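You operate a simulated robot arm through the tools that you are given. There is no shell and no other tool.

Carry out the task below with a simulated robot arm. There is one attempt and no reset: what you move stays moved.

TASK
Take the sand bottle and put it in the inside of the kit tray. Take the scrubber from the trim trolley and put it on the high trolley shelf. Take the toothed stud from the rear sill and leave it on the pillar shelf. Put the pack labelled "seat" from the panel bench on the low shelf of the air bench and the pack marked "dash" on top of the grease dish there. Put the white stubby brush from the air bench on the returns bench and the orange stubby brush on top of the grey numbered module there. Fetch the bracket and set it on the air bench. Put the magnet bar on the air bench. Put the black spacer from the top board of the cushion shelf on the setting tag and the green spacer on the trolley rack. Fetch the strip carrier from the cushion cradle and set it on top of the tape roll. Open the waste bin lid. Do these in any order. Set down upright: sand bottle, scrubber, toothed stud, pack, magnet bar, spacer.

The check looks at the end state, three seconds after you hand in, the way a careful person would. Anything else that was tipped, shoved, dropped, spilled or broken makes it a failure. A push-on lid holds only when it is set on centred and level and pressed home; a screw cap is set on level and turned clockwise until tight.

THE ROBOT
A 6-joint arm with a two-finger parallel gripper on a trunk, on a base that drives. Base frame: it is fixed to the floor where the robot stands at the start and does not move with it; the origin is under the middle of the robot, x ahead of it, y to its left, z up; the surface under the hand at the start is at about z = 0.78. Units: m, rad, N and s.
With the tool pointing down near the work surface it reaches from about 0.2 to 0.66 m from the robot's upright axis, wherever it stands. Its first joint turns from -2.897 to 2.897 rad. Places, roughly: air bench [-2.7, -8, 0.8]; bracket (10x6x5 cm) [0.5, -10.3, 0.8]; grease dish [-4.25, -7.5, 0.75]; high trolley shelf [0.9, -5.1, 0.6]; inside of the kit tray (27x16 cm) [2.34, 2, 0.8]; low shelf of the air bench (162x22 cm) [-2.7, -7.98, 0.3]; magnet bar (12x5x6 cm) [0.8, -10.3, 0.8]; numbered module [-3.25, -8, 1]; pack [-4.5, -7.25, 0.75]; pillar shelf (30x16 cm) [0.74, -3.58, 0.8]; returns bench [0.2, -10.4, 0.8]; sand bottle [0.5, 0.25, 0.5]; scrubber (9x6x7 cm) [0.5, -0.1, 0.8]; setting tag [2.75, -5.75, 1.25]; spacer [2.75, -5.75, 1.25]; strip carrier [2.25, -4.5, 0.75]; stubby brush [-2.75, -8, 0.75]; tape roll (11x11x5 cm) [2.5, -4.4, 0.8]; toothed stud [0.25, -1.5, 0.5]; trolley rack (66x16 cm) [0.88, -5.22, 1.2]; waste bin lid [-0.3, -8.5, 0.5]. Payload 1.57 kg.
Tool frame: the origin (TCP) lies between the finger pads and is the grasp point; the fingertips stand 0.03 m ahead of it; z points along the fingers, y is the line along which they close. The gripper opens to 0.11 m. The fingers are 0.024 m wide and 0.012 m thick; the gripper's body (0.048 by 0.112 m) begins 0.078 m behind the TCP.
Orientation is told as [roll, pitch, yaw] about the base's x, y, z axes, in that order, counted from this pose: with the fingers straight down and closing along the base's y, the tool's x points along the base's -x, its y along +y and its z along -z.

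THE INTERFACE
- The arm moves only by the tool nudge_tool. Its argument "motion" is one flat list of numbers, 7 for each row, row after row: the turn, a rotation vector about the tool's x, y, z in rad, then the shift along the tool's x, y, z in m, then the gripper command, from -1 (fully open) to 1 (shut), values between in proportion. In form: [ax, ay, az, dx, dy, dz, hand, ax, ay, az, dx, dy, dz, hand, ...]. A call has 1 to 20 rows; each row shifts and turns the commanded pose from where the row before left it, along the tool's axes as they then stand. A row lasts 0.2 s, in which the tool goes at most 0.05 m and 0.15 rad; a call with a longer step from one row to the next is refused whole, and so is a gripper value outside its range. Where a pose cannot be reached the arm comes as near as it can. A force on the tool above 40 N (or 10 N above the force at the start of the call, whichever is more), or a blocked arm, ends the call early, and 0.2 s more pass. Each finger travels about 0.108 m/s and halts on what it meets, pressing with about 42 N; the grip force reading is that of the motor and also rises with nothing between the fingers. The clock runs only during rows and for 0.2 s after the last one: add rows that do not move to give the fingers time. It gives the time, the measured TCP pose, the force on the tool (base axes), the opening and the grip force at its end, in the units of the frame above (readings bear some noise), with the torque about the TCP (base axes, N m) and any sound that the robot's microphone picked up.
- Cameras (640 x 400 px; columns grow to the right, rows downward): "scene" is now at [0.0423, 0.1399, 1.6634]; the picture's right is [-0.02, -1.00, 0.00], its down [-0.89, 0.02, -0.45] and it looks along [0.45, -0.01, -0.89] (base axes); focal length 286 px, centre (320, 200). "wrist" rides on the gripper at [0.07, 0.016, -0.141] in the tool frame; the picture's right is [-0.23, 0.97, 0.00], its down [-0.86, -0.20, -0.48] and it looks along [-0.47, -0.11, 0.88] (tool axes); focal length 222 px, centre (320, 200).
- get_image(camera): a new picture of that camera. It takes no simulated time.
- lift_body(by): slides the trunk up (or, below 0, down) by that many m; the arm and the scene camera ride with it, the base frame stays. It gives what a move gives, with no picture.
- drive_base(legs): drives the robot by 1 to 6 legs, each [ahead, left, turn to the left] in m, m and rad, along the robot's own axes; the way and the turn of a leg run together, so that a leg with both is an arc; at most 1.5 m and 3.142 rad a leg. The arm and the cameras ride along, it lands a little off, and it stops where it bumps. It gives what a move gives.
- head_to(pan, tilt): turns the head with the scene camera to pan (to the left, within 2.094 rad either way) and tilt (down, from -0.506 to 1.204), counted from straight ahead of the robot. It gives what a move gives.
- measure_at(camera, pixels): for up to 12 pixels [column, row] of the newest picture of that camera ("zoom" is the newest enlarged one), the place [x, y, z] in the base frame of the surface seen there, good to about 0.002 m. It takes no simulated time.
- close_up(camera, box): a new picture of the part [left, top, right, bottom] of that camera's present view, enlarged. It takes no simulated time.
- close_job(): hands the job in; it is judged then, once.

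Leave the gripper open and the arm clear of the work at the hand-in unless told otherwise.

The tools are called after "Call:" as a command line: name --argument value ..., lists and objects as JSON in quotes. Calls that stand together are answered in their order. nudge_tool: Moves the arm, as the interface text tells. Its arguments: {"type":"object","properties":{"motion":{"type":"array","items":{"type":"number"}}},"required":["motion"]} The other tools are called the same way: lift_body (by) slides the trunk up or down; drive_base (legs) drives the base; head_to (pan, tilt) turns the head that bears the scene camera; get_image (camera) takes a picture; measure_at (camera, pixels) gives the place of the surface under pixels of a picture; close_up (camera, box) takes an enlarged picture of a part of a camera's view; close_job () hands the job in.

At the start:

```text
clock: 0.0
tool_pos: [0.5022, 0.1677, 1.0895]
tool_rot: [-0.001, 0.0, -0.001]
ft_force: [0.2, 0.0, 0.0]
moment: [-0.03, -0.01, 0.0]
finger_gap: 0.11
finger_force: 0.0
trunk travel left (down, up): [-0.275, 0.315]
robot x, y, heading: [0.002, 0.0003, 0.005]
head pan, tilt: [-0.017, 1.101]
```

scene: 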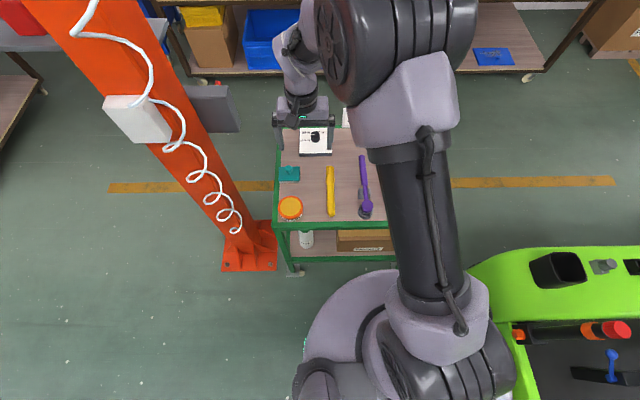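
wrist: 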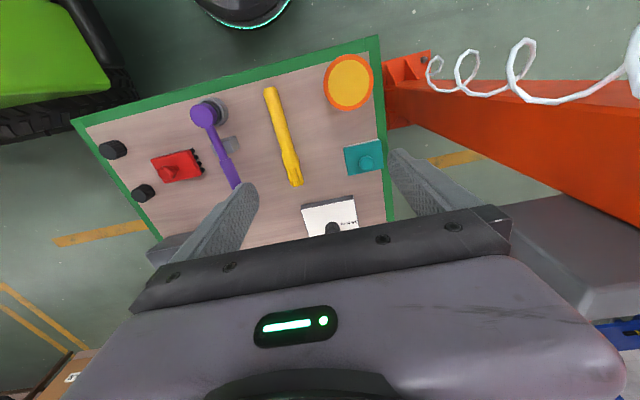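

I start by looking at the scene: the trolley in front holds several items, and I need a better look. I take fresh pictures from both cameras and a close-up of the trolley area.

Call:
close_up --camera "scene" --box '[240, 80, 420, 290]'

Call:
close_up --camera "wrist" --box '[60, 30, 400, 250]'

```text
1.90 times, centred on (330, 185) of scene
```

zoom: 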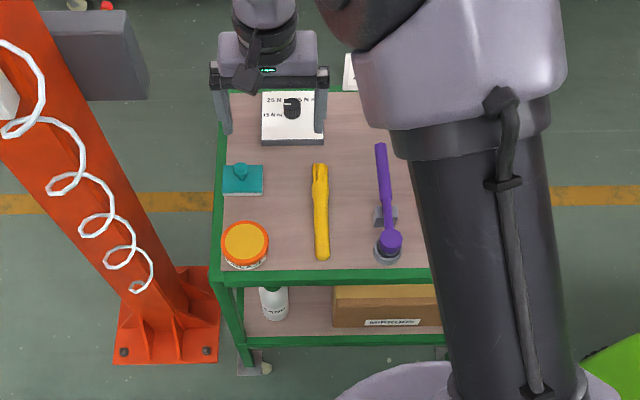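

```text
1.82 times, centred on (230, 140) of wrist
```

zoom: 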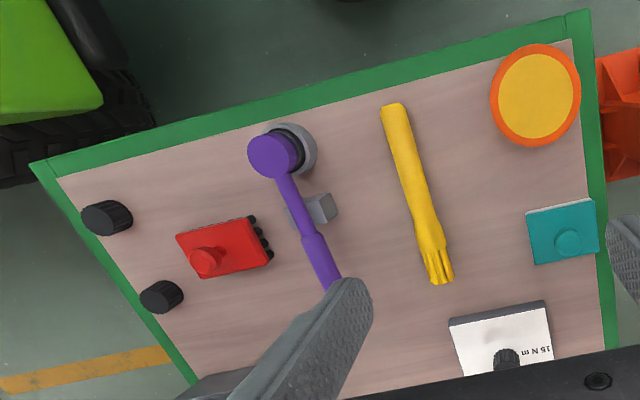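

The wrist zoom shows a red block with a knob and black bristles (zoom 225,250), probably the scrubber, a teal block, a yellow tool and an orange jar. I measure these points.

Call:
measure_at --camera "zoom" --pixels '[[225, 245], [204, 260], [258, 232], [567, 240], [540, 225], [535, 90], [105, 215], [160, 295], [320, 205], [320, 120], [60, 170], [570, 30]]'

Call:
get_image --camera "scene"

```text
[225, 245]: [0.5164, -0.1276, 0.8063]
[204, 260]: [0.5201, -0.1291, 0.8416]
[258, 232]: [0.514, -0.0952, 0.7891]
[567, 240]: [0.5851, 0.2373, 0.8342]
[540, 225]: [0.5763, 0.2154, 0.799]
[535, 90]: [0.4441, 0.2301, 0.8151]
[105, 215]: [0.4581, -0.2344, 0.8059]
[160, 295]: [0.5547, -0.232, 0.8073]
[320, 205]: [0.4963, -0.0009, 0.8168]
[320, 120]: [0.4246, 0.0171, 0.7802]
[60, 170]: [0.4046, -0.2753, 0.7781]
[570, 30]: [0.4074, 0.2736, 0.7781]
```

```text
taken
```

scene: 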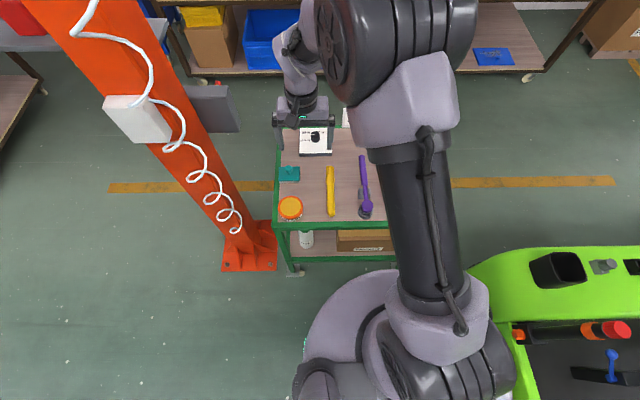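

The red block at about (0.516, -0.12) matches the scrubber's place. Before moving, I survey the surroundings by turning the head left.

Call:
head_to --pan 1.0 --tilt 0.45

Call:
get_image --camera "scene"

Call:
head_to --pan -1.0 --tilt 0.45

Call:
get_image --camera "scene"

Call:
head_to --pan -2.0 --tilt 0.45

Call:
get_image --camera "scene"

Call:
head_to --pan 2.0 --tilt 0.45

Call:
get_image --camera "scene"

```text
clock: 1.3
tool_pos: [0.5022, 0.167, 1.0888]
tool_rot: [-0.001, 0.002, 0.0]
ft_force: [-0.6, 0.5, 0.1]
moment: [0.0, 0.01, 0.02]
finger_gap: 0.1102
finger_force: 0.2
trunk travel left (down, up): [-0.275, 0.315]
robot x, y, heading: [-0.0003, -0.0018, -0.002]
head pan, tilt: [1.0, 0.45]
```

```text
taken
```

scene: 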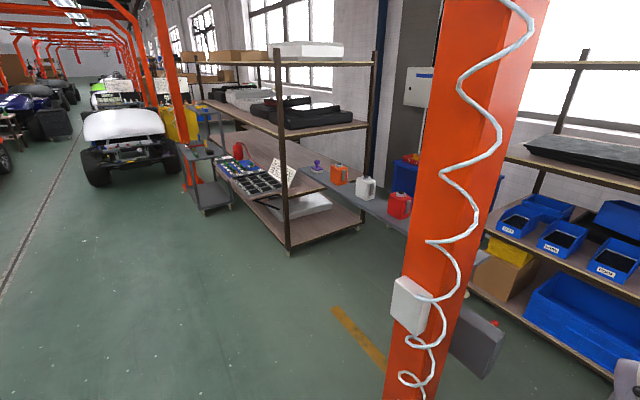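

```text
clock: 3.2
tool_pos: [0.503, 0.168, 1.0874]
tool_rot: [0.0, 0.001, -0.001]
ft_force: [-0.4, 0.6, 0.1]
moment: [0.03, 0.0, 0.03]
finger_gap: 0.11
finger_force: 0.1
trunk travel left (down, up): [-0.275, 0.315]
robot x, y, heading: [0.0019, 0.0011, 0.001]
head pan, tilt: [-1.0, 0.45]
```

```text
taken
```

scene: 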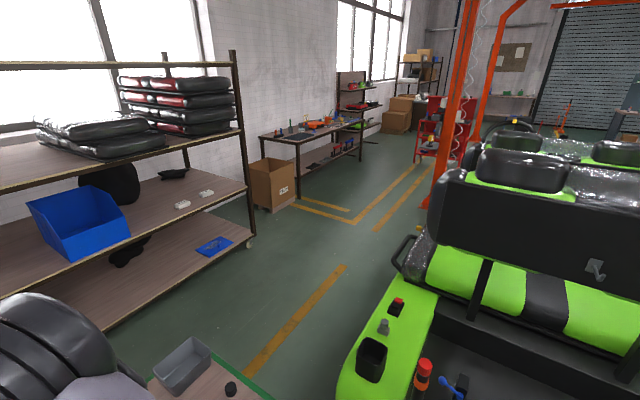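

```text
clock: 4.5
tool_pos: [0.5021, 0.1682, 1.0882]
tool_rot: [0.0, 0.0, 0.0]
ft_force: [0.2, -0.1, -0.1]
moment: [-0.03, -0.02, 0.02]
finger_gap: 0.1099
finger_force: 0.1
trunk travel left (down, up): [-0.275, 0.315]
robot x, y, heading: [0.0005, 0.0015, 0.001]
head pan, tilt: [-2.0, 0.45]
```

```text
taken
```

scene: 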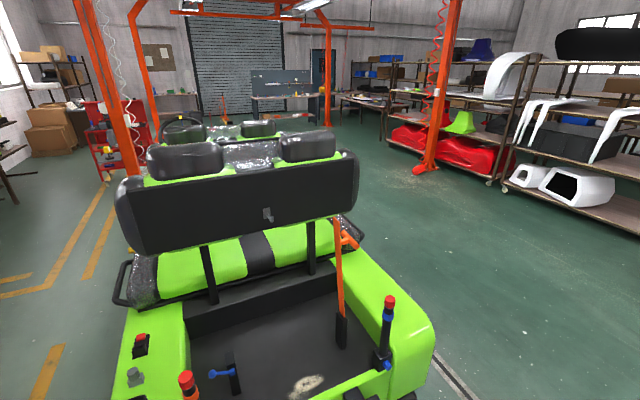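

```text
clock: 7.8
tool_pos: [0.5028, 0.169, 1.089]
tool_rot: [0.001, -0.001, 0.001]
ft_force: [0.7, 0.8, -0.2]
moment: [0.01, 0.04, 0.01]
finger_gap: 0.11
finger_force: 0.2
trunk travel left (down, up): [-0.275, 0.315]
robot x, y, heading: [0.0011, 0.0043, 0.001]
head pan, tilt: [2.0, 0.45]
```

```text
taken
```

scene: 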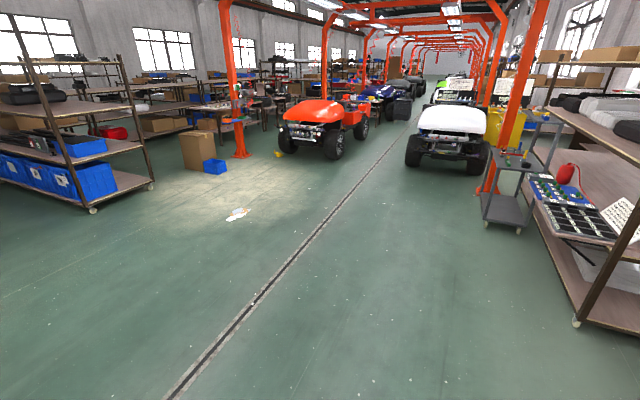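

I now have an overview: the green cart is to the right (y < -0.5), shelves ahead at x≈1.5+, and an open aisle to the left/back. Next I look at the sand bottle on the trolley's lower shelf.

Call:
head_to --pan 0.1 --tilt 1.0

Call:
close_up --camera "scene" --box '[200, 80, 440, 230]'

Call:
get_image --camera "scene"

```text
clock: 9.6
tool_pos: [0.5032, 0.1689, 1.0888]
tool_rot: [-0.002, 0.0, 0.001]
ft_force: [0.9, -0.3, -0.2]
moment: [0.02, 0.0, -0.01]
finger_gap: 0.1098
finger_force: 0.1
trunk travel left (down, up): [-0.275, 0.315]
robot x, y, heading: [0.0023, -0.0002, 0.001]
head pan, tilt: [0.099, 1.0]
```

```text
2.67 times, centred on (320, 155) of scene
```

zoom: 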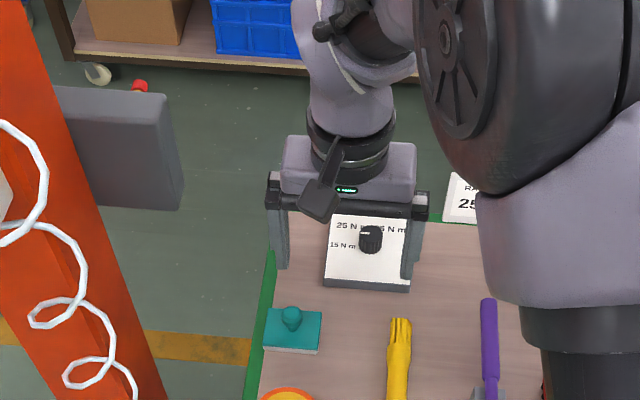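

```text
taken
```

scene: 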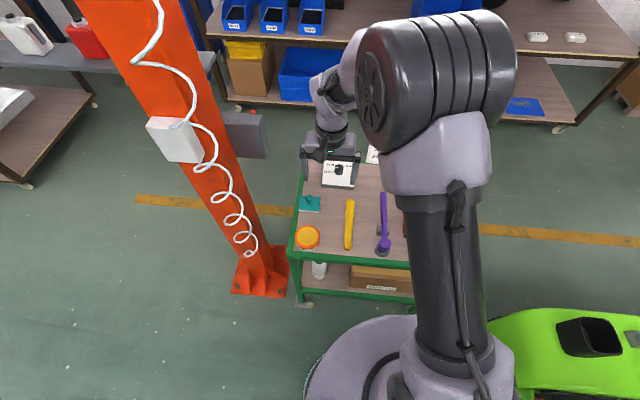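

The trolley is in view. I zoom on the lower shelf at around (320,270) and measure the trolley edges, bottle, lower shelf and the orange column foot.

Call:
close_up --camera "scene" --box '[230, 200, 430, 325]'

Call:
measure_at --camera "scene" --pixels '[[319, 266], [314, 270], [324, 280], [310, 270], [340, 280], [290, 248], [300, 180], [265, 285], [233, 290], [287, 295], [270, 210], [235, 205]]'

```text
3.20 times, centred on (330, 262) of scene
```

zoom: 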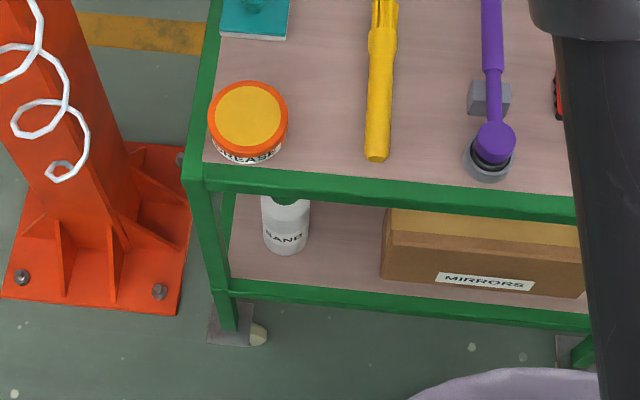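

```text
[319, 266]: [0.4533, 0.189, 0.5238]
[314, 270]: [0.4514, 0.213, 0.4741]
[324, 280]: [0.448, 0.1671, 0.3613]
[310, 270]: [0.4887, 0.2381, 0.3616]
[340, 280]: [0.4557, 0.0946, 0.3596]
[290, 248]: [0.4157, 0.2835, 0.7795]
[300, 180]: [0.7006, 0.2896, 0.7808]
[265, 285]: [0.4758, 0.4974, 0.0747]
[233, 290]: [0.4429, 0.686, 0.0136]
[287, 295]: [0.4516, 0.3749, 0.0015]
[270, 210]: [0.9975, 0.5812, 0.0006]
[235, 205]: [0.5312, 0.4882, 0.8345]
```

The SAND bottle stands on the lower shelf (z≈0.36), front face x≈0.453, y≈0.19. The kit tray lies behind the orange column from here; I look in that direction to see what I can before choosing a grasp.

Call:
head_to --pan 0.75 --tilt 0.3

Call:
get_image --camera "scene"

Call:
close_up --camera "scene" --box '[100, 100, 420, 300]'

```text
clock: 10.7
tool_pos: [0.5023, 0.167, 1.0887]
tool_rot: [-0.001, -0.001, 0.0]
ft_force: [-0.6, -0.3, 0.6]
moment: [-0.01, 0.0, -0.04]
finger_gap: 0.1101
finger_force: 0.0
trunk travel left (down, up): [-0.275, 0.315]
robot x, y, heading: [-0.0027, -0.0028, 0.003]
head pan, tilt: [0.75, 0.3]
```

```text
taken
```

scene: 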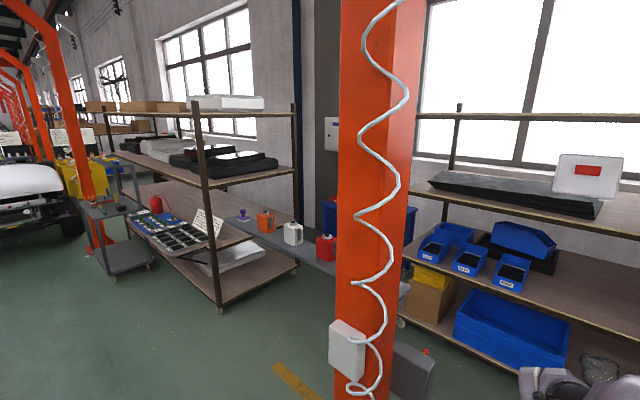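

```text
2.00 times, centred on (260, 200) of scene
```

zoom: 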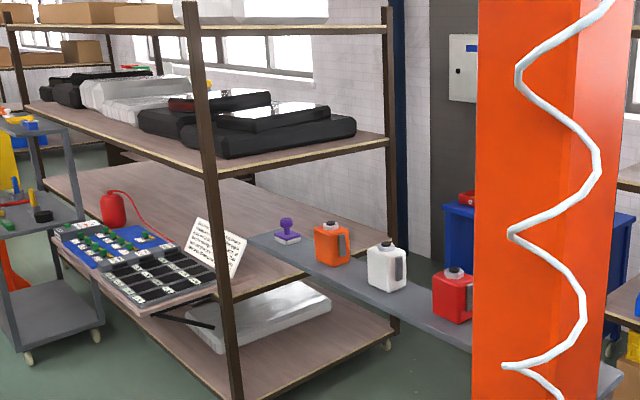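

Behind the column there is a grey bench with jugs (zoom 455,290 etc.). I measure a few points to map its geometry.

Call:
measure_at --camera "zoom" --pixels '[[455, 295], [388, 265], [333, 240], [290, 240], [420, 310], [460, 335], [250, 240], [590, 370], [160, 260], [300, 230], [600, 235], [215, 210]]'

```text
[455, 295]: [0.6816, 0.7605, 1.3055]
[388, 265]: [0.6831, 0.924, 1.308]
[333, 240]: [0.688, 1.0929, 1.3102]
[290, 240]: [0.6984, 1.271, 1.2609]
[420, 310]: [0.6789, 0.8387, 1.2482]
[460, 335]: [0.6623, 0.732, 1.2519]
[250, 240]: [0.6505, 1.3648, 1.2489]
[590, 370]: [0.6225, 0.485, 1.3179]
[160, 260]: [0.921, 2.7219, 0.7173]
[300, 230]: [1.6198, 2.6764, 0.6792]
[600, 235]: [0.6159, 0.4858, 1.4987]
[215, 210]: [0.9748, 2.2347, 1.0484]
```

The jugs turn out to be on a narrow shelf at z≈1.25 fixed by the column. I measure more points further back (blue object, shelf posts, wall).

Call:
measure_at --camera "zoom" --pixels '[[462, 240], [465, 200], [440, 150], [620, 225], [392, 200], [390, 345], [300, 310], [625, 180], [350, 220], [615, 350], [470, 350], [400, 380]]'

Call:
measure_at --camera "scene" --pixels '[[397, 290], [410, 280], [403, 220], [450, 265], [520, 280], [440, 230], [560, 230], [320, 290], [405, 325], [560, 380], [420, 375], [610, 300]]'

```text
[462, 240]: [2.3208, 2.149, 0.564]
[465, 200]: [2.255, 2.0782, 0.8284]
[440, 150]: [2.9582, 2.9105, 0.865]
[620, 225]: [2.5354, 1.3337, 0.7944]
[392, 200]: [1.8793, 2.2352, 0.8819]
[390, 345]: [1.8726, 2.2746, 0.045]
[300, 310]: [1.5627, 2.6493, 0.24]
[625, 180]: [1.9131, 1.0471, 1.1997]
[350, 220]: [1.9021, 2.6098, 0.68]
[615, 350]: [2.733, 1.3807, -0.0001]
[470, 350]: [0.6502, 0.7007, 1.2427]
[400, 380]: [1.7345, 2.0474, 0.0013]
```

```text
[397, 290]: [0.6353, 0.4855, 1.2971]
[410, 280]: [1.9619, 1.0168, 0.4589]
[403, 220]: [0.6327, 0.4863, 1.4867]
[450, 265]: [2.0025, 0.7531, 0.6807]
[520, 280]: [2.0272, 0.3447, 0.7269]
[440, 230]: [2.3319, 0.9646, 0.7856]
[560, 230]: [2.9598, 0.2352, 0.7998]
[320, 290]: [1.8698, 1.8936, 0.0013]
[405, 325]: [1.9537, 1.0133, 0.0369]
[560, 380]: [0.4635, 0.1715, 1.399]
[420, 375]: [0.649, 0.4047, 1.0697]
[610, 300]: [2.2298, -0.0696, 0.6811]
```

The blue cabinet (x≈2.2–2.8, y≈1.35–2.15, top≈0.8) carries the kit tray and is open in front. I look to the left and down for the route and my own footprint.

Call:
head_to --pan 1.2 --tilt 0.7

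Call:
get_image --camera "scene"

Call:
head_to --pan 0.0 --tilt 1.204

Call:
get_image --camera "scene"

Call:
head_to --pan -1.3 --tilt 1.1

Call:
get_image --camera "scene"

```text
clock: 11.6
tool_pos: [0.5028, 0.1682, 1.0886]
tool_rot: [0.0, 0.0, -0.001]
ft_force: [0.2, -0.4, 0.1]
moment: [0.0, 0.03, 0.01]
finger_gap: 0.1101
finger_force: 0.1
trunk travel left (down, up): [-0.275, 0.315]
robot x, y, heading: [0.0004, -0.0003, -0.003]
head pan, tilt: [1.201, 0.7]
```

```text
taken
```

scene: 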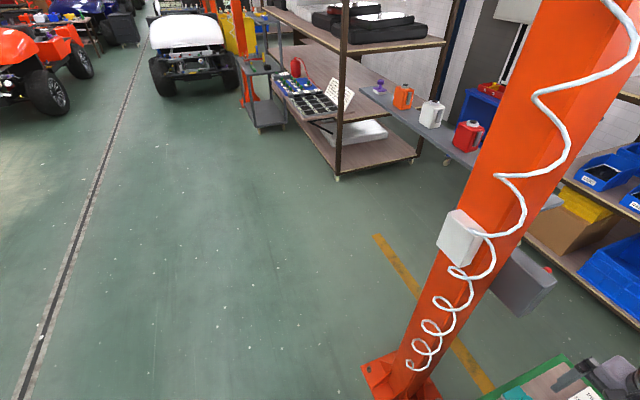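

```text
clock: 13.0
tool_pos: [0.5025, 0.1677, 1.0889]
tool_rot: [0.0, -0.001, 0.002]
ft_force: [0.0, 0.5, -0.8]
moment: [-0.03, -0.01, 0.03]
finger_gap: 0.11
finger_force: 0.1
trunk travel left (down, up): [-0.275, 0.315]
robot x, y, heading: [-0.0001, -0.0012, -0.005]
head pan, tilt: [0.0, 1.201]
```

```text
taken
```

scene: 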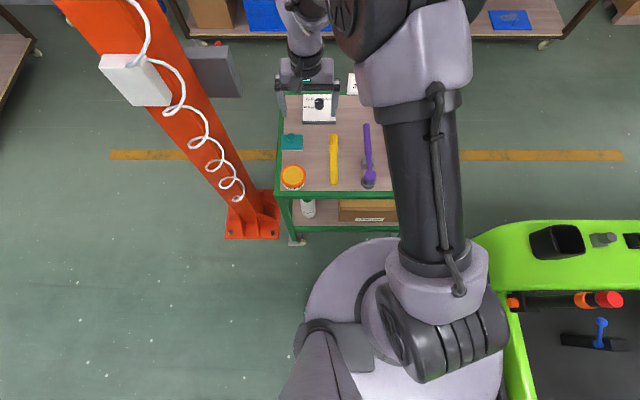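

```text
clock: 14.5
tool_pos: [0.5026, 0.1676, 1.0886]
tool_rot: [0.0, 0.0, -0.002]
ft_force: [-0.5, 0.6, -0.5]
moment: [-0.02, -0.01, -0.02]
finger_gap: 0.1101
finger_force: 0.1
trunk travel left (down, up): [-0.275, 0.315]
robot x, y, heading: [0.0012, -0.0022, 0.003]
head pan, tilt: [-1.3, 1.1]
```

```text
taken
```

scene: 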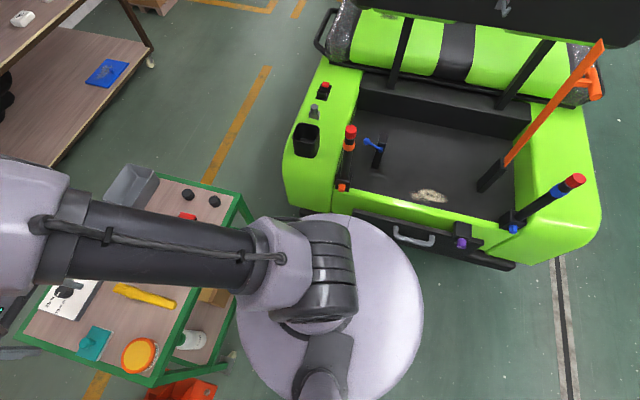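

The robot base is a round disc and the cart's rear is close. I measure the disc edges, cart edges and the small items on the cart's green sill.

Call:
measure_at --camera "scene" --pixels '[[240, 300], [422, 310], [330, 218], [290, 200], [510, 262], [315, 110], [325, 90], [306, 140], [349, 138], [376, 150], [297, 200], [420, 300]]'

Call:
close_up --camera "scene" --box '[270, 60, 430, 210]'

```text
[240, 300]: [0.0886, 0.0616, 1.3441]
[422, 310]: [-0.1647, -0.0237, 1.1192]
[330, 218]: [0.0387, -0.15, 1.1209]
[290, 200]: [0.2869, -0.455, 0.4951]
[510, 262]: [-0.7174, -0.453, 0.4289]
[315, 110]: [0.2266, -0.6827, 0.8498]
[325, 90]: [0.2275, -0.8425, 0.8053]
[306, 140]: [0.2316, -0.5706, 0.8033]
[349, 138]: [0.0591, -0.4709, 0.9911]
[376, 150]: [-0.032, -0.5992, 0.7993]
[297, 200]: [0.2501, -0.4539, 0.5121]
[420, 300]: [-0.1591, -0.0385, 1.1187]
```

```text
2.67 times, centred on (350, 135) of scene
```

zoom: 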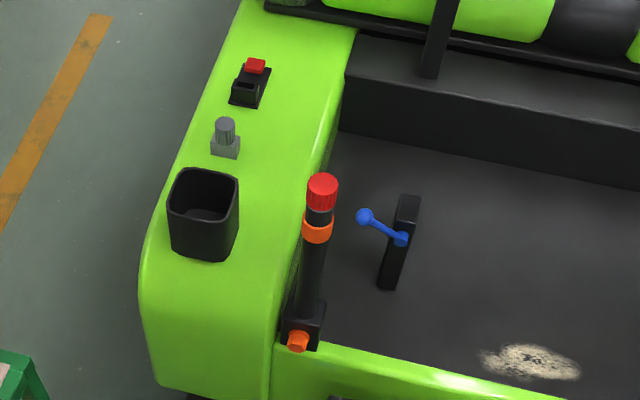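

The disc is the trunk top (radius ≈0.18 at z≈1.12). The wrist view showed the robot's dark foot with a teal ring at its top edge; I measure it to learn the base footprint.

Call:
get_image --camera "wrist"

Call:
measure_at --camera "wrist" --pixels '[[200, 5], [240, 10], [245, 22], [285, 5], [250, 27], [60, 100], [20, 130], [330, 220], [300, 200], [345, 195], [455, 75], [230, 140]]'

```text
taken
```

wrist: 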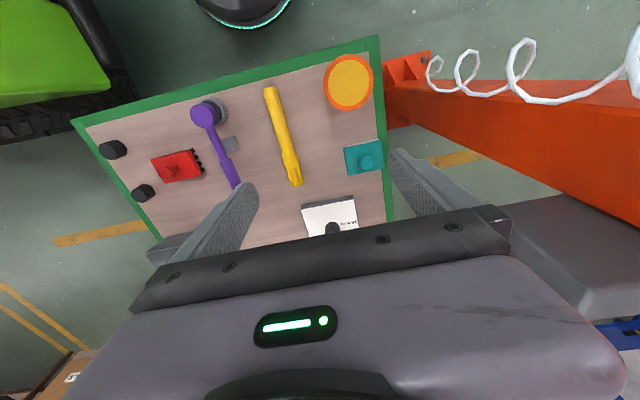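

```text
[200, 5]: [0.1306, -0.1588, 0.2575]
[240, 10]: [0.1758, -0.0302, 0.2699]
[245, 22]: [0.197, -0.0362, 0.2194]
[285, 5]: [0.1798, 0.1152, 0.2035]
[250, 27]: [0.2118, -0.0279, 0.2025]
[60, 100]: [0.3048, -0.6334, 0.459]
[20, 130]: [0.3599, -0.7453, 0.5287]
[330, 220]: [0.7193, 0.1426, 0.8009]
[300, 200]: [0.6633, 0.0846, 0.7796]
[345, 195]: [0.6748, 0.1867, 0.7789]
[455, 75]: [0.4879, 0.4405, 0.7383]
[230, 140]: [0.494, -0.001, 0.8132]
```

The base footprint radius is ≈0.23 m. For the sand bottle I need to reach under the trolley top with a tilted tool, so I first back straight off 0.25 m.

Call:
drive_base --legs '[[-0.25, 0, 0]]'

Call:
head_to --pan 0.15 --tilt 0.95

Call:
get_image --camera "scene"

```text
clock: 16.3
tool_pos: [0.2496, 0.165, 1.0889]
tool_rot: [-0.001, 0.0, -0.006]
ft_force: [-0.6, -0.5, 0.2]
moment: [0.0, -0.01, 0.01]
finger_gap: 0.1099
finger_force: 0.0
trunk travel left (down, up): [-0.275, 0.315]
robot x, y, heading: [-0.2549, 0.0029, -0.01]
head pan, tilt: [-1.3, 1.1]
```

```text
clock: 17.9
tool_pos: [0.2483, 0.1657, 1.0884]
tool_rot: [-0.001, 0.0, -0.007]
ft_force: [-0.8, 0.3, 0.0]
moment: [-0.04, -0.03, 0.01]
finger_gap: 0.1101
finger_force: 0.1
trunk travel left (down, up): [-0.275, 0.315]
robot x, y, heading: [-0.2566, 0.0024, -0.008]
head pan, tilt: [0.15, 0.949]
```

```text
taken
```

scene: 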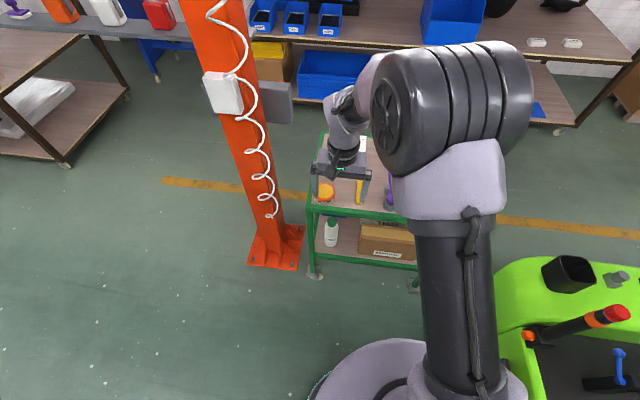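

I zoom in on the bottle at (331,232) to see its full shape and measure it.

Call:
close_up --camera "scene" --box '[290, 190, 430, 278]'

```text
4.55 times, centred on (360, 234) of scene
```

zoom: 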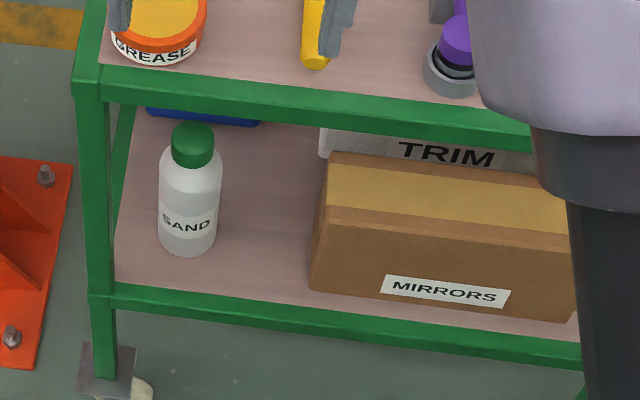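

Call:
measure_at --camera "zoom" --pixels '[[192, 128], [192, 150], [188, 190], [162, 190], [218, 190], [188, 240], [188, 255], [150, 250], [230, 250], [315, 250], [160, 295], [100, 200]]'

```text
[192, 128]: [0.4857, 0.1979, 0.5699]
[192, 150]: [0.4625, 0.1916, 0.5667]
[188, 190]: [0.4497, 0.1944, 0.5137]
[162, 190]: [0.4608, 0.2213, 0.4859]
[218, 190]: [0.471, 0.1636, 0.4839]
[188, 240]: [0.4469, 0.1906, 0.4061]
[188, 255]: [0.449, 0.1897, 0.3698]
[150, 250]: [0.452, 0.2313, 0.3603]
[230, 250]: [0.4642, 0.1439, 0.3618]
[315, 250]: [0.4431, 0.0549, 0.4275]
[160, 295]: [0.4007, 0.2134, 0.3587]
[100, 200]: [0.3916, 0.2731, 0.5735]
```

The SAND bottle: axis ≈(0.479, 0.192), diameter ≈0.064, z 0.36–0.575, with a green cap. I lower the trunk 0.27 m (tool is at x≈0.25, clear of the trolley at x≥0.39).

Call:
lift_body --by -0.27

Call:
nudge_tool --motion '[0, -0.134, 0, 0, 0, 0, -0.55, 0, -0.134, 0, 0, 0, 0, -0.55, 0, -0.133, 0, 0, 0, 0, -0.55, 0, -0.133, 0, 0, 0, 0, -0.55, 0, -0.133, 0, 0, 0, 0, -0.55, 0, -0.133, 0, 0, 0, 0, -0.55]'

```text
clock: 20.6
tool_pos: [0.2495, 0.165, 0.8189]
tool_rot: [0.001, 0.0, -0.007]
ft_force: [0.1, 0.1, -0.4]
moment: [0.04, -0.03, 0.01]
finger_gap: 0.1099
finger_force: 0.2
trunk travel left (down, up): [-0.005, 0.585]
robot x, y, heading: [-0.2525, 0.0046, -0.008]
head pan, tilt: [0.15, 0.949]
```

```text
clock: 22.0
tool_pos: [0.2502, 0.1589, 0.8188]
tool_rot: [-0.036, -0.684, 0.001]
ft_force: [-0.3, -0.7, -0.3]
moment: [0.04, 0.02, 0.02]
finger_gap: 0.0851
finger_force: 0.2
out of reach, approached as far as the arm can: row 4, 5
trunk travel left (down, up): [-0.005, 0.585]
robot x, y, heading: [-0.2499, 0.0032, -0.01]
head pan, tilt: [0.15, 0.949]
```

Rows 4–5 were reported out of reach; the pitch now reads -0.684. I add two still rows to see where the arm settles, and look.

Call:
nudge_tool --motion '[0, 0, 0, 0, 0, 0, -0.55, 0, 0, 0, 0, 0, 0, -0.55]'

Call:
get_image --camera "scene"

Call:
get_image --camera "wrist"

```text
clock: 22.6
tool_pos: [0.2502, 0.1577, 0.817]
tool_rot: [-0.036, -0.686, 0.0]
ft_force: [0.1, 0.7, 0.4]
moment: [-0.01, 0.0, 0.0]
finger_gap: 0.0853
finger_force: 0.1
trunk travel left (down, up): [-0.005, 0.585]
robot x, y, heading: [-0.254, 0.0008, -0.002]
head pan, tilt: [0.15, 0.949]
```

```text
taken
```

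scene: 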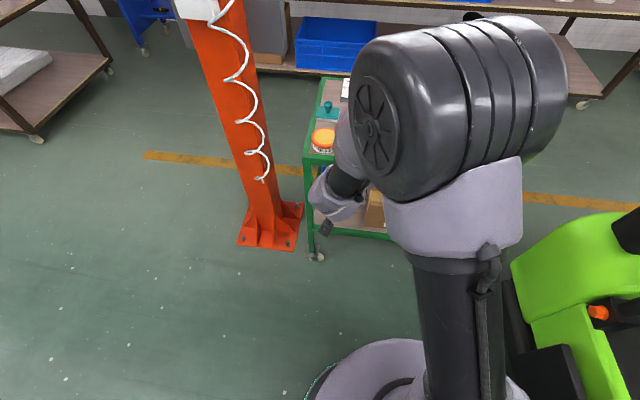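

```text
taken
```

wrist: 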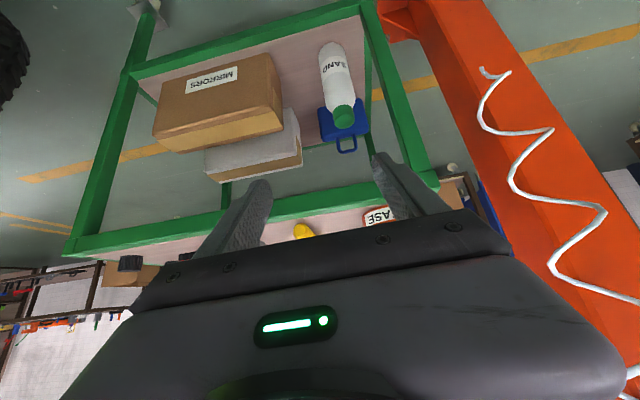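

The arm settled at pitch -0.686, roll -0.036; the SAND bottle and its green cap are visible in the wrist view at (338,80). I move forward and down toward the pre-grasp point, then add the remaining pitch there.

Call:
nudge_tool --motion '[0, 0, 0, 0.0156, 0.0068, 0.0408, -0.55, 0, 0, 0, 0.0156, 0.0068, 0.0408, -0.55, 0, 0, 0, 0.0156, 0.0068, 0.0408, -0.55, -0.014, -0.05, 0.0115, 0.0156, 0.0068, 0.0408, -0.55, -0.014, -0.064, 0.0115, 0.0156, 0.0068, 0.0408, -0.55, 0, 0, 0, 0, 0, 0, -0.55]'

Call:
get_image --camera "wrist"

```text
clock: 24.0
tool_pos: [0.3244, 0.1841, 0.6115]
tool_rot: [0.011, -0.801, -0.029]
ft_force: [0.7, -0.5, 0.6]
moment: [0.02, 0.01, 0.03]
finger_gap: 0.0852
finger_force: 0.1
trunk travel left (down, up): [-0.005, 0.585]
robot x, y, heading: [-0.2518, 0.0024, -0.006]
head pan, tilt: [0.15, 0.949]
```

```text
taken
```

wrist: 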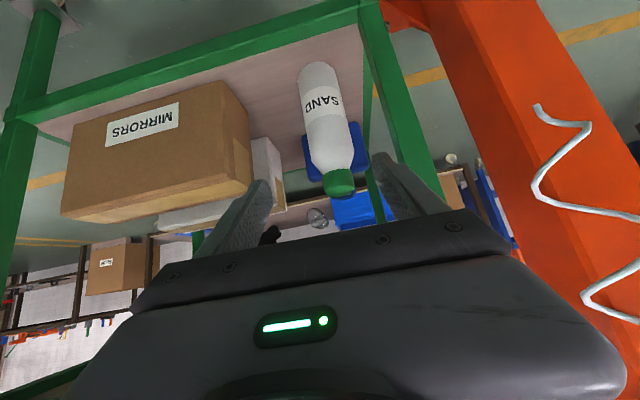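

Pose is (0.324, 0.184, 0.612), pitch -0.80, as wanted. I advance along the fingers toward the bottle in two stages, correcting the small yaw.

Call:
nudge_tool --motion '[-0.02, 0, -0.02, 0.0015, 0.004, 0.04, -0.55, 0, 0, 0, 0.0015, 0.006, 0.04, -0.55, 0, 0, 0, 0.001, 0.003, 0.04, -0.55, 0, 0, 0, 0, 0, 0, -0.55]'

Call:
get_image --camera "wrist"

Call:
get_image --camera "scene"

```text
clock: 25.0
tool_pos: [0.4067, 0.201, 0.5226]
tool_rot: [0.01, -0.799, 0.0]
ft_force: [0.7, 0.6, 0.2]
moment: [0.0, -0.02, -0.03]
finger_gap: 0.0855
finger_force: 0.1
trunk travel left (down, up): [-0.005, 0.585]
robot x, y, heading: [-0.2514, 0.0008, -0.006]
head pan, tilt: [0.15, 0.949]
```

```text
taken
```

wrist: 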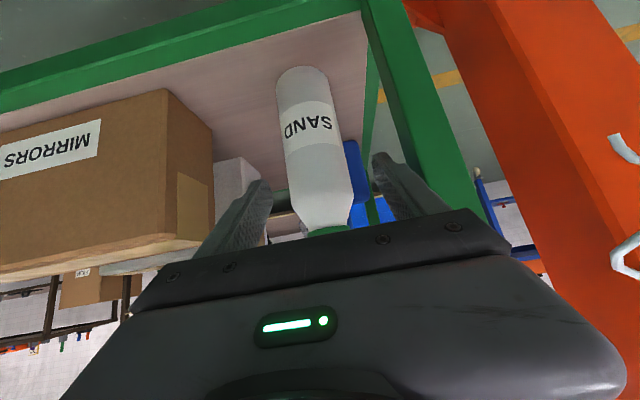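

```text
taken
```

scene: 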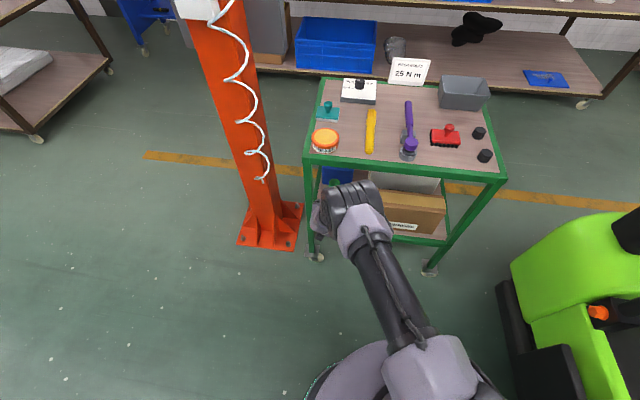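

The bottle sits between the fingers; I shift 9 mm right in y and advance the remaining ~0.099 m along the fingers.

Call:
nudge_tool --motion '[0, 0, 0, 0, -0.009, 0, -0.55, 0, 0, 0, -0.0005, 0, 0.033, -0.55, 0, 0, 0, -0.0005, 0, 0.033, -0.55, 0, 0, 0, -0.001, 0, 0.032, -0.55, 0, 0, 0, 0, 0, 0, -0.55]'

Call:
get_image --camera "wrist"

```text
clock: 26.2
tool_pos: [0.4638, 0.1903, 0.4685]
tool_rot: [0.005, -0.8, 0.0]
ft_force: [-0.2, -0.1, -0.1]
moment: [0.03, 0.02, 0.01]
finger_gap: 0.0853
finger_force: 0.2
out of reach, approached as far as the arm can: row 4
trunk travel left (down, up): [-0.005, 0.585]
robot x, y, heading: [-0.2532, 0.0016, -0.011]
head pan, tilt: [0.15, 0.949]
```

```text
taken
```

wrist: 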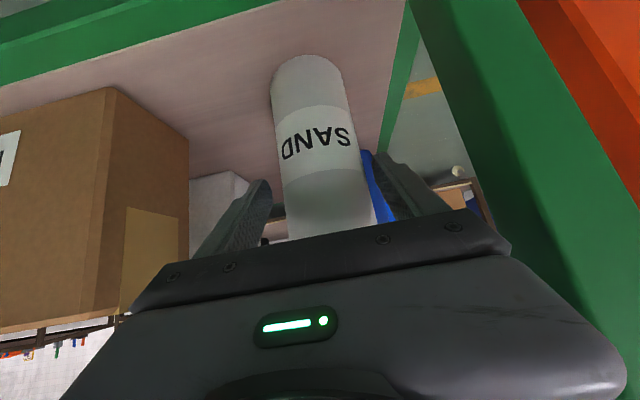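

The arm is at its reach limit at (0.464, 0.190, 0.469), about 16 mm short. The base has free room ahead, so I drive it 0.017 m forward.

Call:
drive_base --legs '[[0.018, 0, 0]]'

```text
clock: 27.0
tool_pos: [0.4819, 0.1905, 0.4692]
tool_rot: [0.004, -0.799, 0.0]
ft_force: [-0.2, 0.3, 0.6]
moment: [-0.02, 0.01, 0.03]
finger_gap: 0.0853
finger_force: 0.0
trunk travel left (down, up): [-0.005, 0.585]
robot x, y, heading: [-0.2367, -0.0005, -0.007]
head pan, tilt: [0.15, 0.949]
```

The TCP is at (0.482, 0.1905, 0.469), on the bottle axis. I close the fingers.

Call:
nudge_tool --motion '[0, 0, 0, 0, 0, 0, 0.0, 0, 0, 0, 0, 0, 0, 0.5, 0, 0, 0, 0, 0, 0, 1, 0, 0, 0, 0, 0, 0, 1]'

Call:
get_image --camera "wrist"

```text
clock: 28.0
tool_pos: [0.4832, 0.1912, 0.47]
tool_rot: [0.006, -0.802, 0.0]
ft_force: [1.7, 3.0, 1.8]
moment: [0.04, -0.07, -0.02]
finger_gap: 0.0652
finger_force: 42.1
trunk travel left (down, up): [-0.005, 0.585]
robot x, y, heading: [-0.2368, -0.0015, -0.01]
head pan, tilt: [0.15, 0.949]
```

```text
taken
```

wrist: 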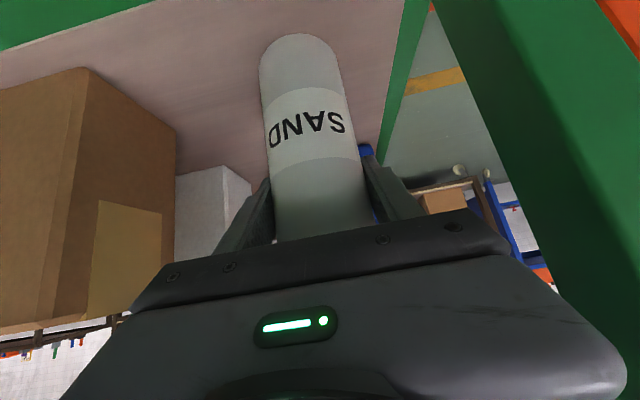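

Grip holds at a gap of 0.065 with 42 N. I lift the trunk 0.04 m straight up, then back away from the trolley.

Call:
lift_body --by 0.04

Call:
drive_base --legs '[[-0.35, 0, 0]]'

Call:
get_image --camera "wrist"

Call:
get_image --camera "scene"

```text
clock: 28.8
tool_pos: [0.483, 0.1917, 0.5088]
tool_rot: [0.004, -0.802, 0.0]
ft_force: [0.4, 0.1, -5.3]
moment: [0.02, -0.04, 0.02]
finger_gap: 0.0651
finger_force: 42.5
trunk travel left (down, up): [-0.045, 0.545]
robot x, y, heading: [-0.2367, -0.0011, -0.007]
head pan, tilt: [0.15, 0.949]
```

```text
clock: 31.1
tool_pos: [0.1468, 0.1914, 0.5079]
tool_rot: [0.005, -0.802, -0.005]
ft_force: [0.1, 0.1, -4.9]
moment: [-0.02, 0.0, -0.01]
finger_gap: 0.0654
finger_force: 41.8
trunk travel left (down, up): [-0.045, 0.545]
robot x, y, heading: [-0.5717, 0.0084, -0.012]
head pan, tilt: [0.15, 0.949]
```

```text
taken
```

wrist: 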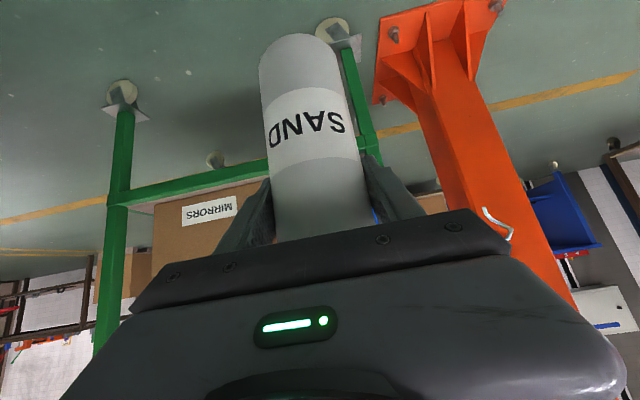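

```text
taken
```

scene: 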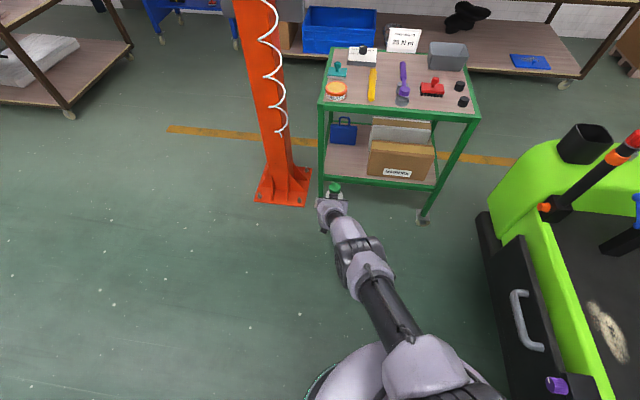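

The bottle is held securely and I'm clear of the trolley (robot at x=-0.57). I raise the trunk 0.42 m and bring the arm up/back for carrying to the kit tray.

Call:
lift_body --by 0.42

Call:
nudge_tool --motion '[0, 0, 0, -0.0056, -0.008, -0.0475, 1, 0, 0, 0, -0.0056, -0.008, -0.0475, 1, 0, 0, 0, -0.0056, -0.008, -0.0475, 1, 0, 0, 0, -0.0056, -0.008, -0.0475, 1, 0, 0, 0, 0, 0, 0, 1]'

Call:
head_to --pan 1.3 --tilt 0.6

Call:
get_image --camera "scene"

```text
refused: 0.42 is not a number from -0.4 to 0.4
```

```text
clock: 32.2
tool_pos: [0.1147, 0.1828, 0.549]
tool_rot: [0.006, -0.8, -0.003]
ft_force: [0.4, 0.6, -5.1]
moment: [0.0, 0.03, 0.01]
finger_gap: 0.0654
finger_force: 41.8
out of reach, approached as far as the arm can: row 1, 2, 3
trunk travel left (down, up): [-0.045, 0.545]
robot x, y, heading: [-0.5741, 0.0023, -0.004]
head pan, tilt: [0.15, 0.949]
```

```text
clock: 33.6
tool_pos: [0.1152, 0.1823, 0.5481]
tool_rot: [0.007, -0.801, -0.004]
ft_force: [-0.2, -0.1, -5.1]
moment: [-0.01, -0.02, 0.01]
finger_gap: 0.0651
finger_force: 41.7
trunk travel left (down, up): [-0.045, 0.545]
robot x, y, heading: [-0.5741, 0.003, -0.01]
head pan, tilt: [1.3, 0.6]
```

```text
taken
```

scene: 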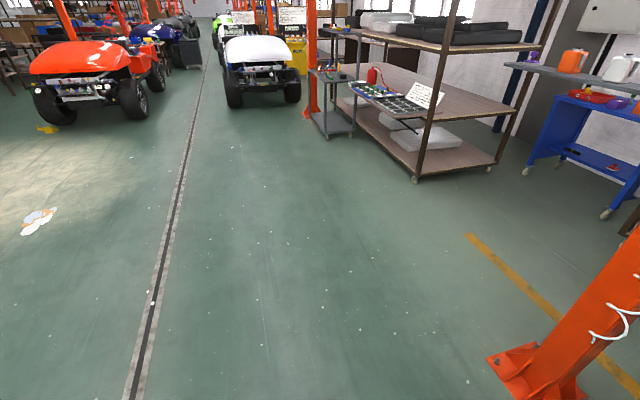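

The trunk call is limited to 0.4 m. I see a blue bench at the right with a red tray on it (around (600,97)); I zoom there while raising the trunk 0.4 m.

Call:
close_up --camera "scene" --box '[500, 40, 640, 230]'

Call:
lift_body --by 0.4

```text
2.11 times, centred on (570, 135) of scene
```

zoom: 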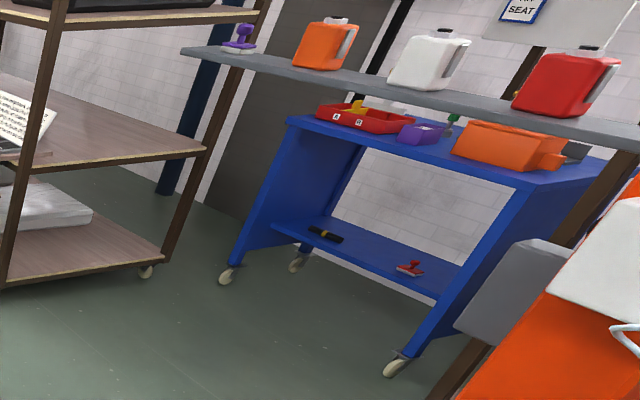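

```text
clock: 37.5
tool_pos: [0.1159, 0.1822, 0.9462]
tool_rot: [0.004, -0.801, -0.003]
ft_force: [0.4, -0.2, -5.0]
moment: [0.02, 0.0, -0.03]
finger_gap: 0.0651
finger_force: 42.1
trunk travel left (down, up): [-0.445, 0.145]
robot x, y, heading: [-0.5739, 0.0049, -0.014]
head pan, tilt: [1.3, 0.6]
```

The kit tray is the red tray on the blue bench, near its left end. I drive left 1.8 m along the open aisle (tool tip at x≈0.12 clears the column foot at x≥0.44).

Call:
drive_base --legs '[[0, 1.0, 0], [0, 0.8, 0.01]]'

Call:
head_to --pan 0.0 --tilt 0.5

Call:
get_image --camera "scene"

```text
clock: 46.7
tool_pos: [0.1685, 2.0082, 0.9483]
tool_rot: [0.005, -0.801, -0.023]
ft_force: [0.6, 0.7, -5.0]
moment: [-0.01, 0.0, 0.01]
finger_gap: 0.0652
finger_force: 42.0
trunk travel left (down, up): [-0.445, 0.145]
robot x, y, heading: [-0.5255, 1.8459, -0.03]
head pan, tilt: [1.3, 0.6]
```

```text
clock: 48.2
tool_pos: [0.1694, 2.0078, 0.9474]
tool_rot: [0.005, -0.802, -0.026]
ft_force: [-0.2, 0.2, -4.6]
moment: [0.03, -0.02, 0.02]
finger_gap: 0.0654
finger_force: 41.8
trunk travel left (down, up): [-0.445, 0.145]
robot x, y, heading: [-0.5243, 1.8425, -0.032]
head pan, tilt: [0.0, 0.499]
```

```text
taken
```

scene: 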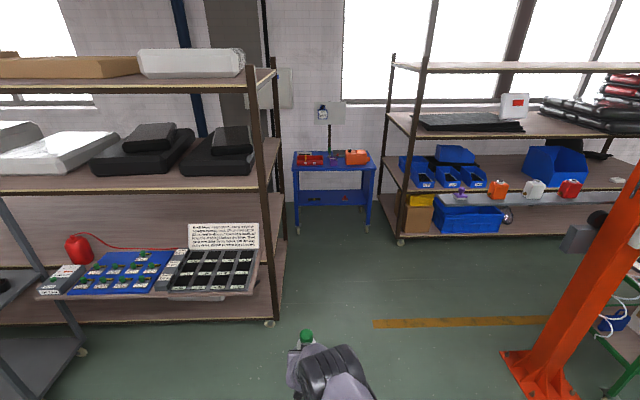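

From here I see the blue bench straight ahead through the gap between shelf A (left) and the jug shelf (right). I measure gap edges and bench features.

Call:
measure_at --camera "scene" --pixels '[[270, 322], [282, 270], [455, 200], [298, 230], [368, 232], [402, 240], [310, 160], [335, 160], [293, 175], [372, 170], [360, 300], [250, 285]]'

Call:
close_up --camera "scene" --box '[270, 120, 400, 240]'

```text
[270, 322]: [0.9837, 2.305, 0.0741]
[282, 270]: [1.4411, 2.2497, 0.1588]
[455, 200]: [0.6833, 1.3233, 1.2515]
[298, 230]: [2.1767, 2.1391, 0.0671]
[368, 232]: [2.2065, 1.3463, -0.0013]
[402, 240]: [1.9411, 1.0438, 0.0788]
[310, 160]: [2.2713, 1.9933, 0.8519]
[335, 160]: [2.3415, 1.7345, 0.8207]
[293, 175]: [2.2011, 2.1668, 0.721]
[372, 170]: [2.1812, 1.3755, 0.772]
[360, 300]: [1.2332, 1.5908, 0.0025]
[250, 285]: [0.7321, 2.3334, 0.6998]
```

```text
3.33 times, centred on (335, 180) of scene
```

zoom: 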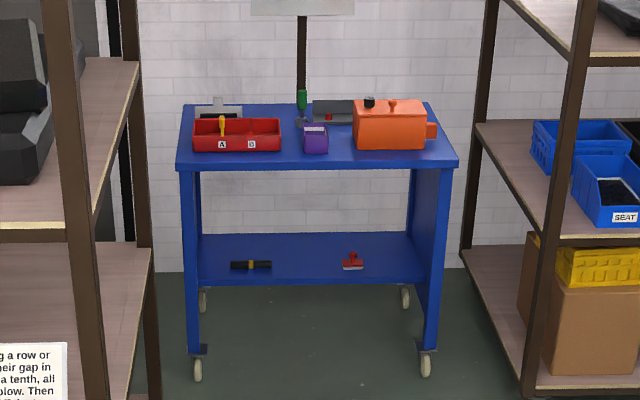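

The gap is 0.9 m wide (y 1.33–2.23); I drive ahead 1.7 m along y≈1.8, correcting my heading by +0.03.

Call:
drive_base --legs '[[0.9, -0.03, 0], [0.8, 0, 0.03]]'

Call:
head_to --pan 0.15 --tilt 0.75

Call:
get_image --camera "scene"

```text
clock: 56.7
tool_pos: [1.8455, 1.9685, 0.9478]
tool_rot: [0.005, -0.801, 0.02]
ft_force: [0.2, -0.8, -5.8]
moment: [0.04, -0.02, 0.01]
finger_gap: 0.0654
finger_force: 42.1
trunk travel left (down, up): [-0.445, 0.145]
robot x, y, heading: [1.1655, 1.7704, 0.007]
head pan, tilt: [0.0, 0.499]
```

```text
clock: 57.5
tool_pos: [1.8456, 1.9675, 0.9482]
tool_rot: [0.005, -0.8, 0.02]
ft_force: [0.8, -0.3, -4.8]
moment: [0.03, 0.0, 0.0]
finger_gap: 0.0654
finger_force: 42.4
trunk travel left (down, up): [-0.445, 0.145]
robot x, y, heading: [1.1584, 1.7703, 0.009]
head pan, tilt: [0.15, 0.75]
```

```text
taken
```

scene: 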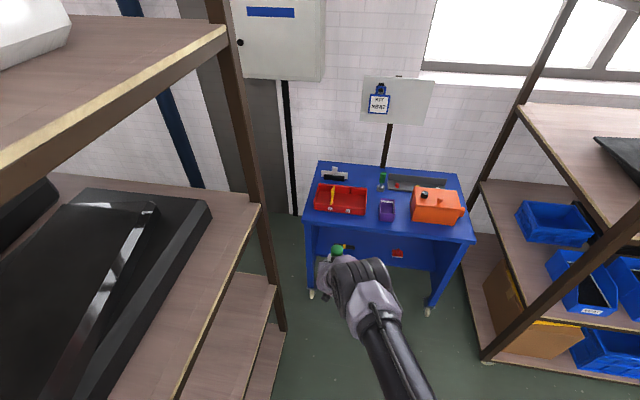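

I'm at (1.16, 1.77), the bench is right ahead. I zoom on the red tray around (342,200).

Call:
close_up --camera "scene" --box '[300, 160, 400, 222]'

Call:
measure_at --camera "scene" --pixels '[[316, 186], [366, 189], [365, 215], [315, 210], [340, 192], [335, 203], [355, 205], [322, 200], [350, 190], [340, 213], [333, 195], [310, 215]]'

```text
6.40 times, centred on (350, 191) of scene
```

zoom: 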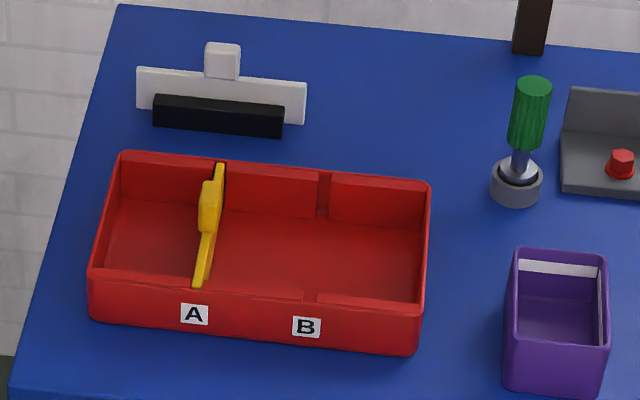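

```text
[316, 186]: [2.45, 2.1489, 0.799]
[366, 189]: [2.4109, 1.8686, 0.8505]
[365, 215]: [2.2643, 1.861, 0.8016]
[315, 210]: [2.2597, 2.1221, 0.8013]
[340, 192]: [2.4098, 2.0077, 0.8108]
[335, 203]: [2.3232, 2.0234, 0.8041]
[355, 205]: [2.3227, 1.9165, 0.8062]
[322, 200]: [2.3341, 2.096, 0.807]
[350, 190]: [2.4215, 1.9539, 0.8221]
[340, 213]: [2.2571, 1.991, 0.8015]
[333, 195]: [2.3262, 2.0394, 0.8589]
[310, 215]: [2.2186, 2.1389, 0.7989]
```

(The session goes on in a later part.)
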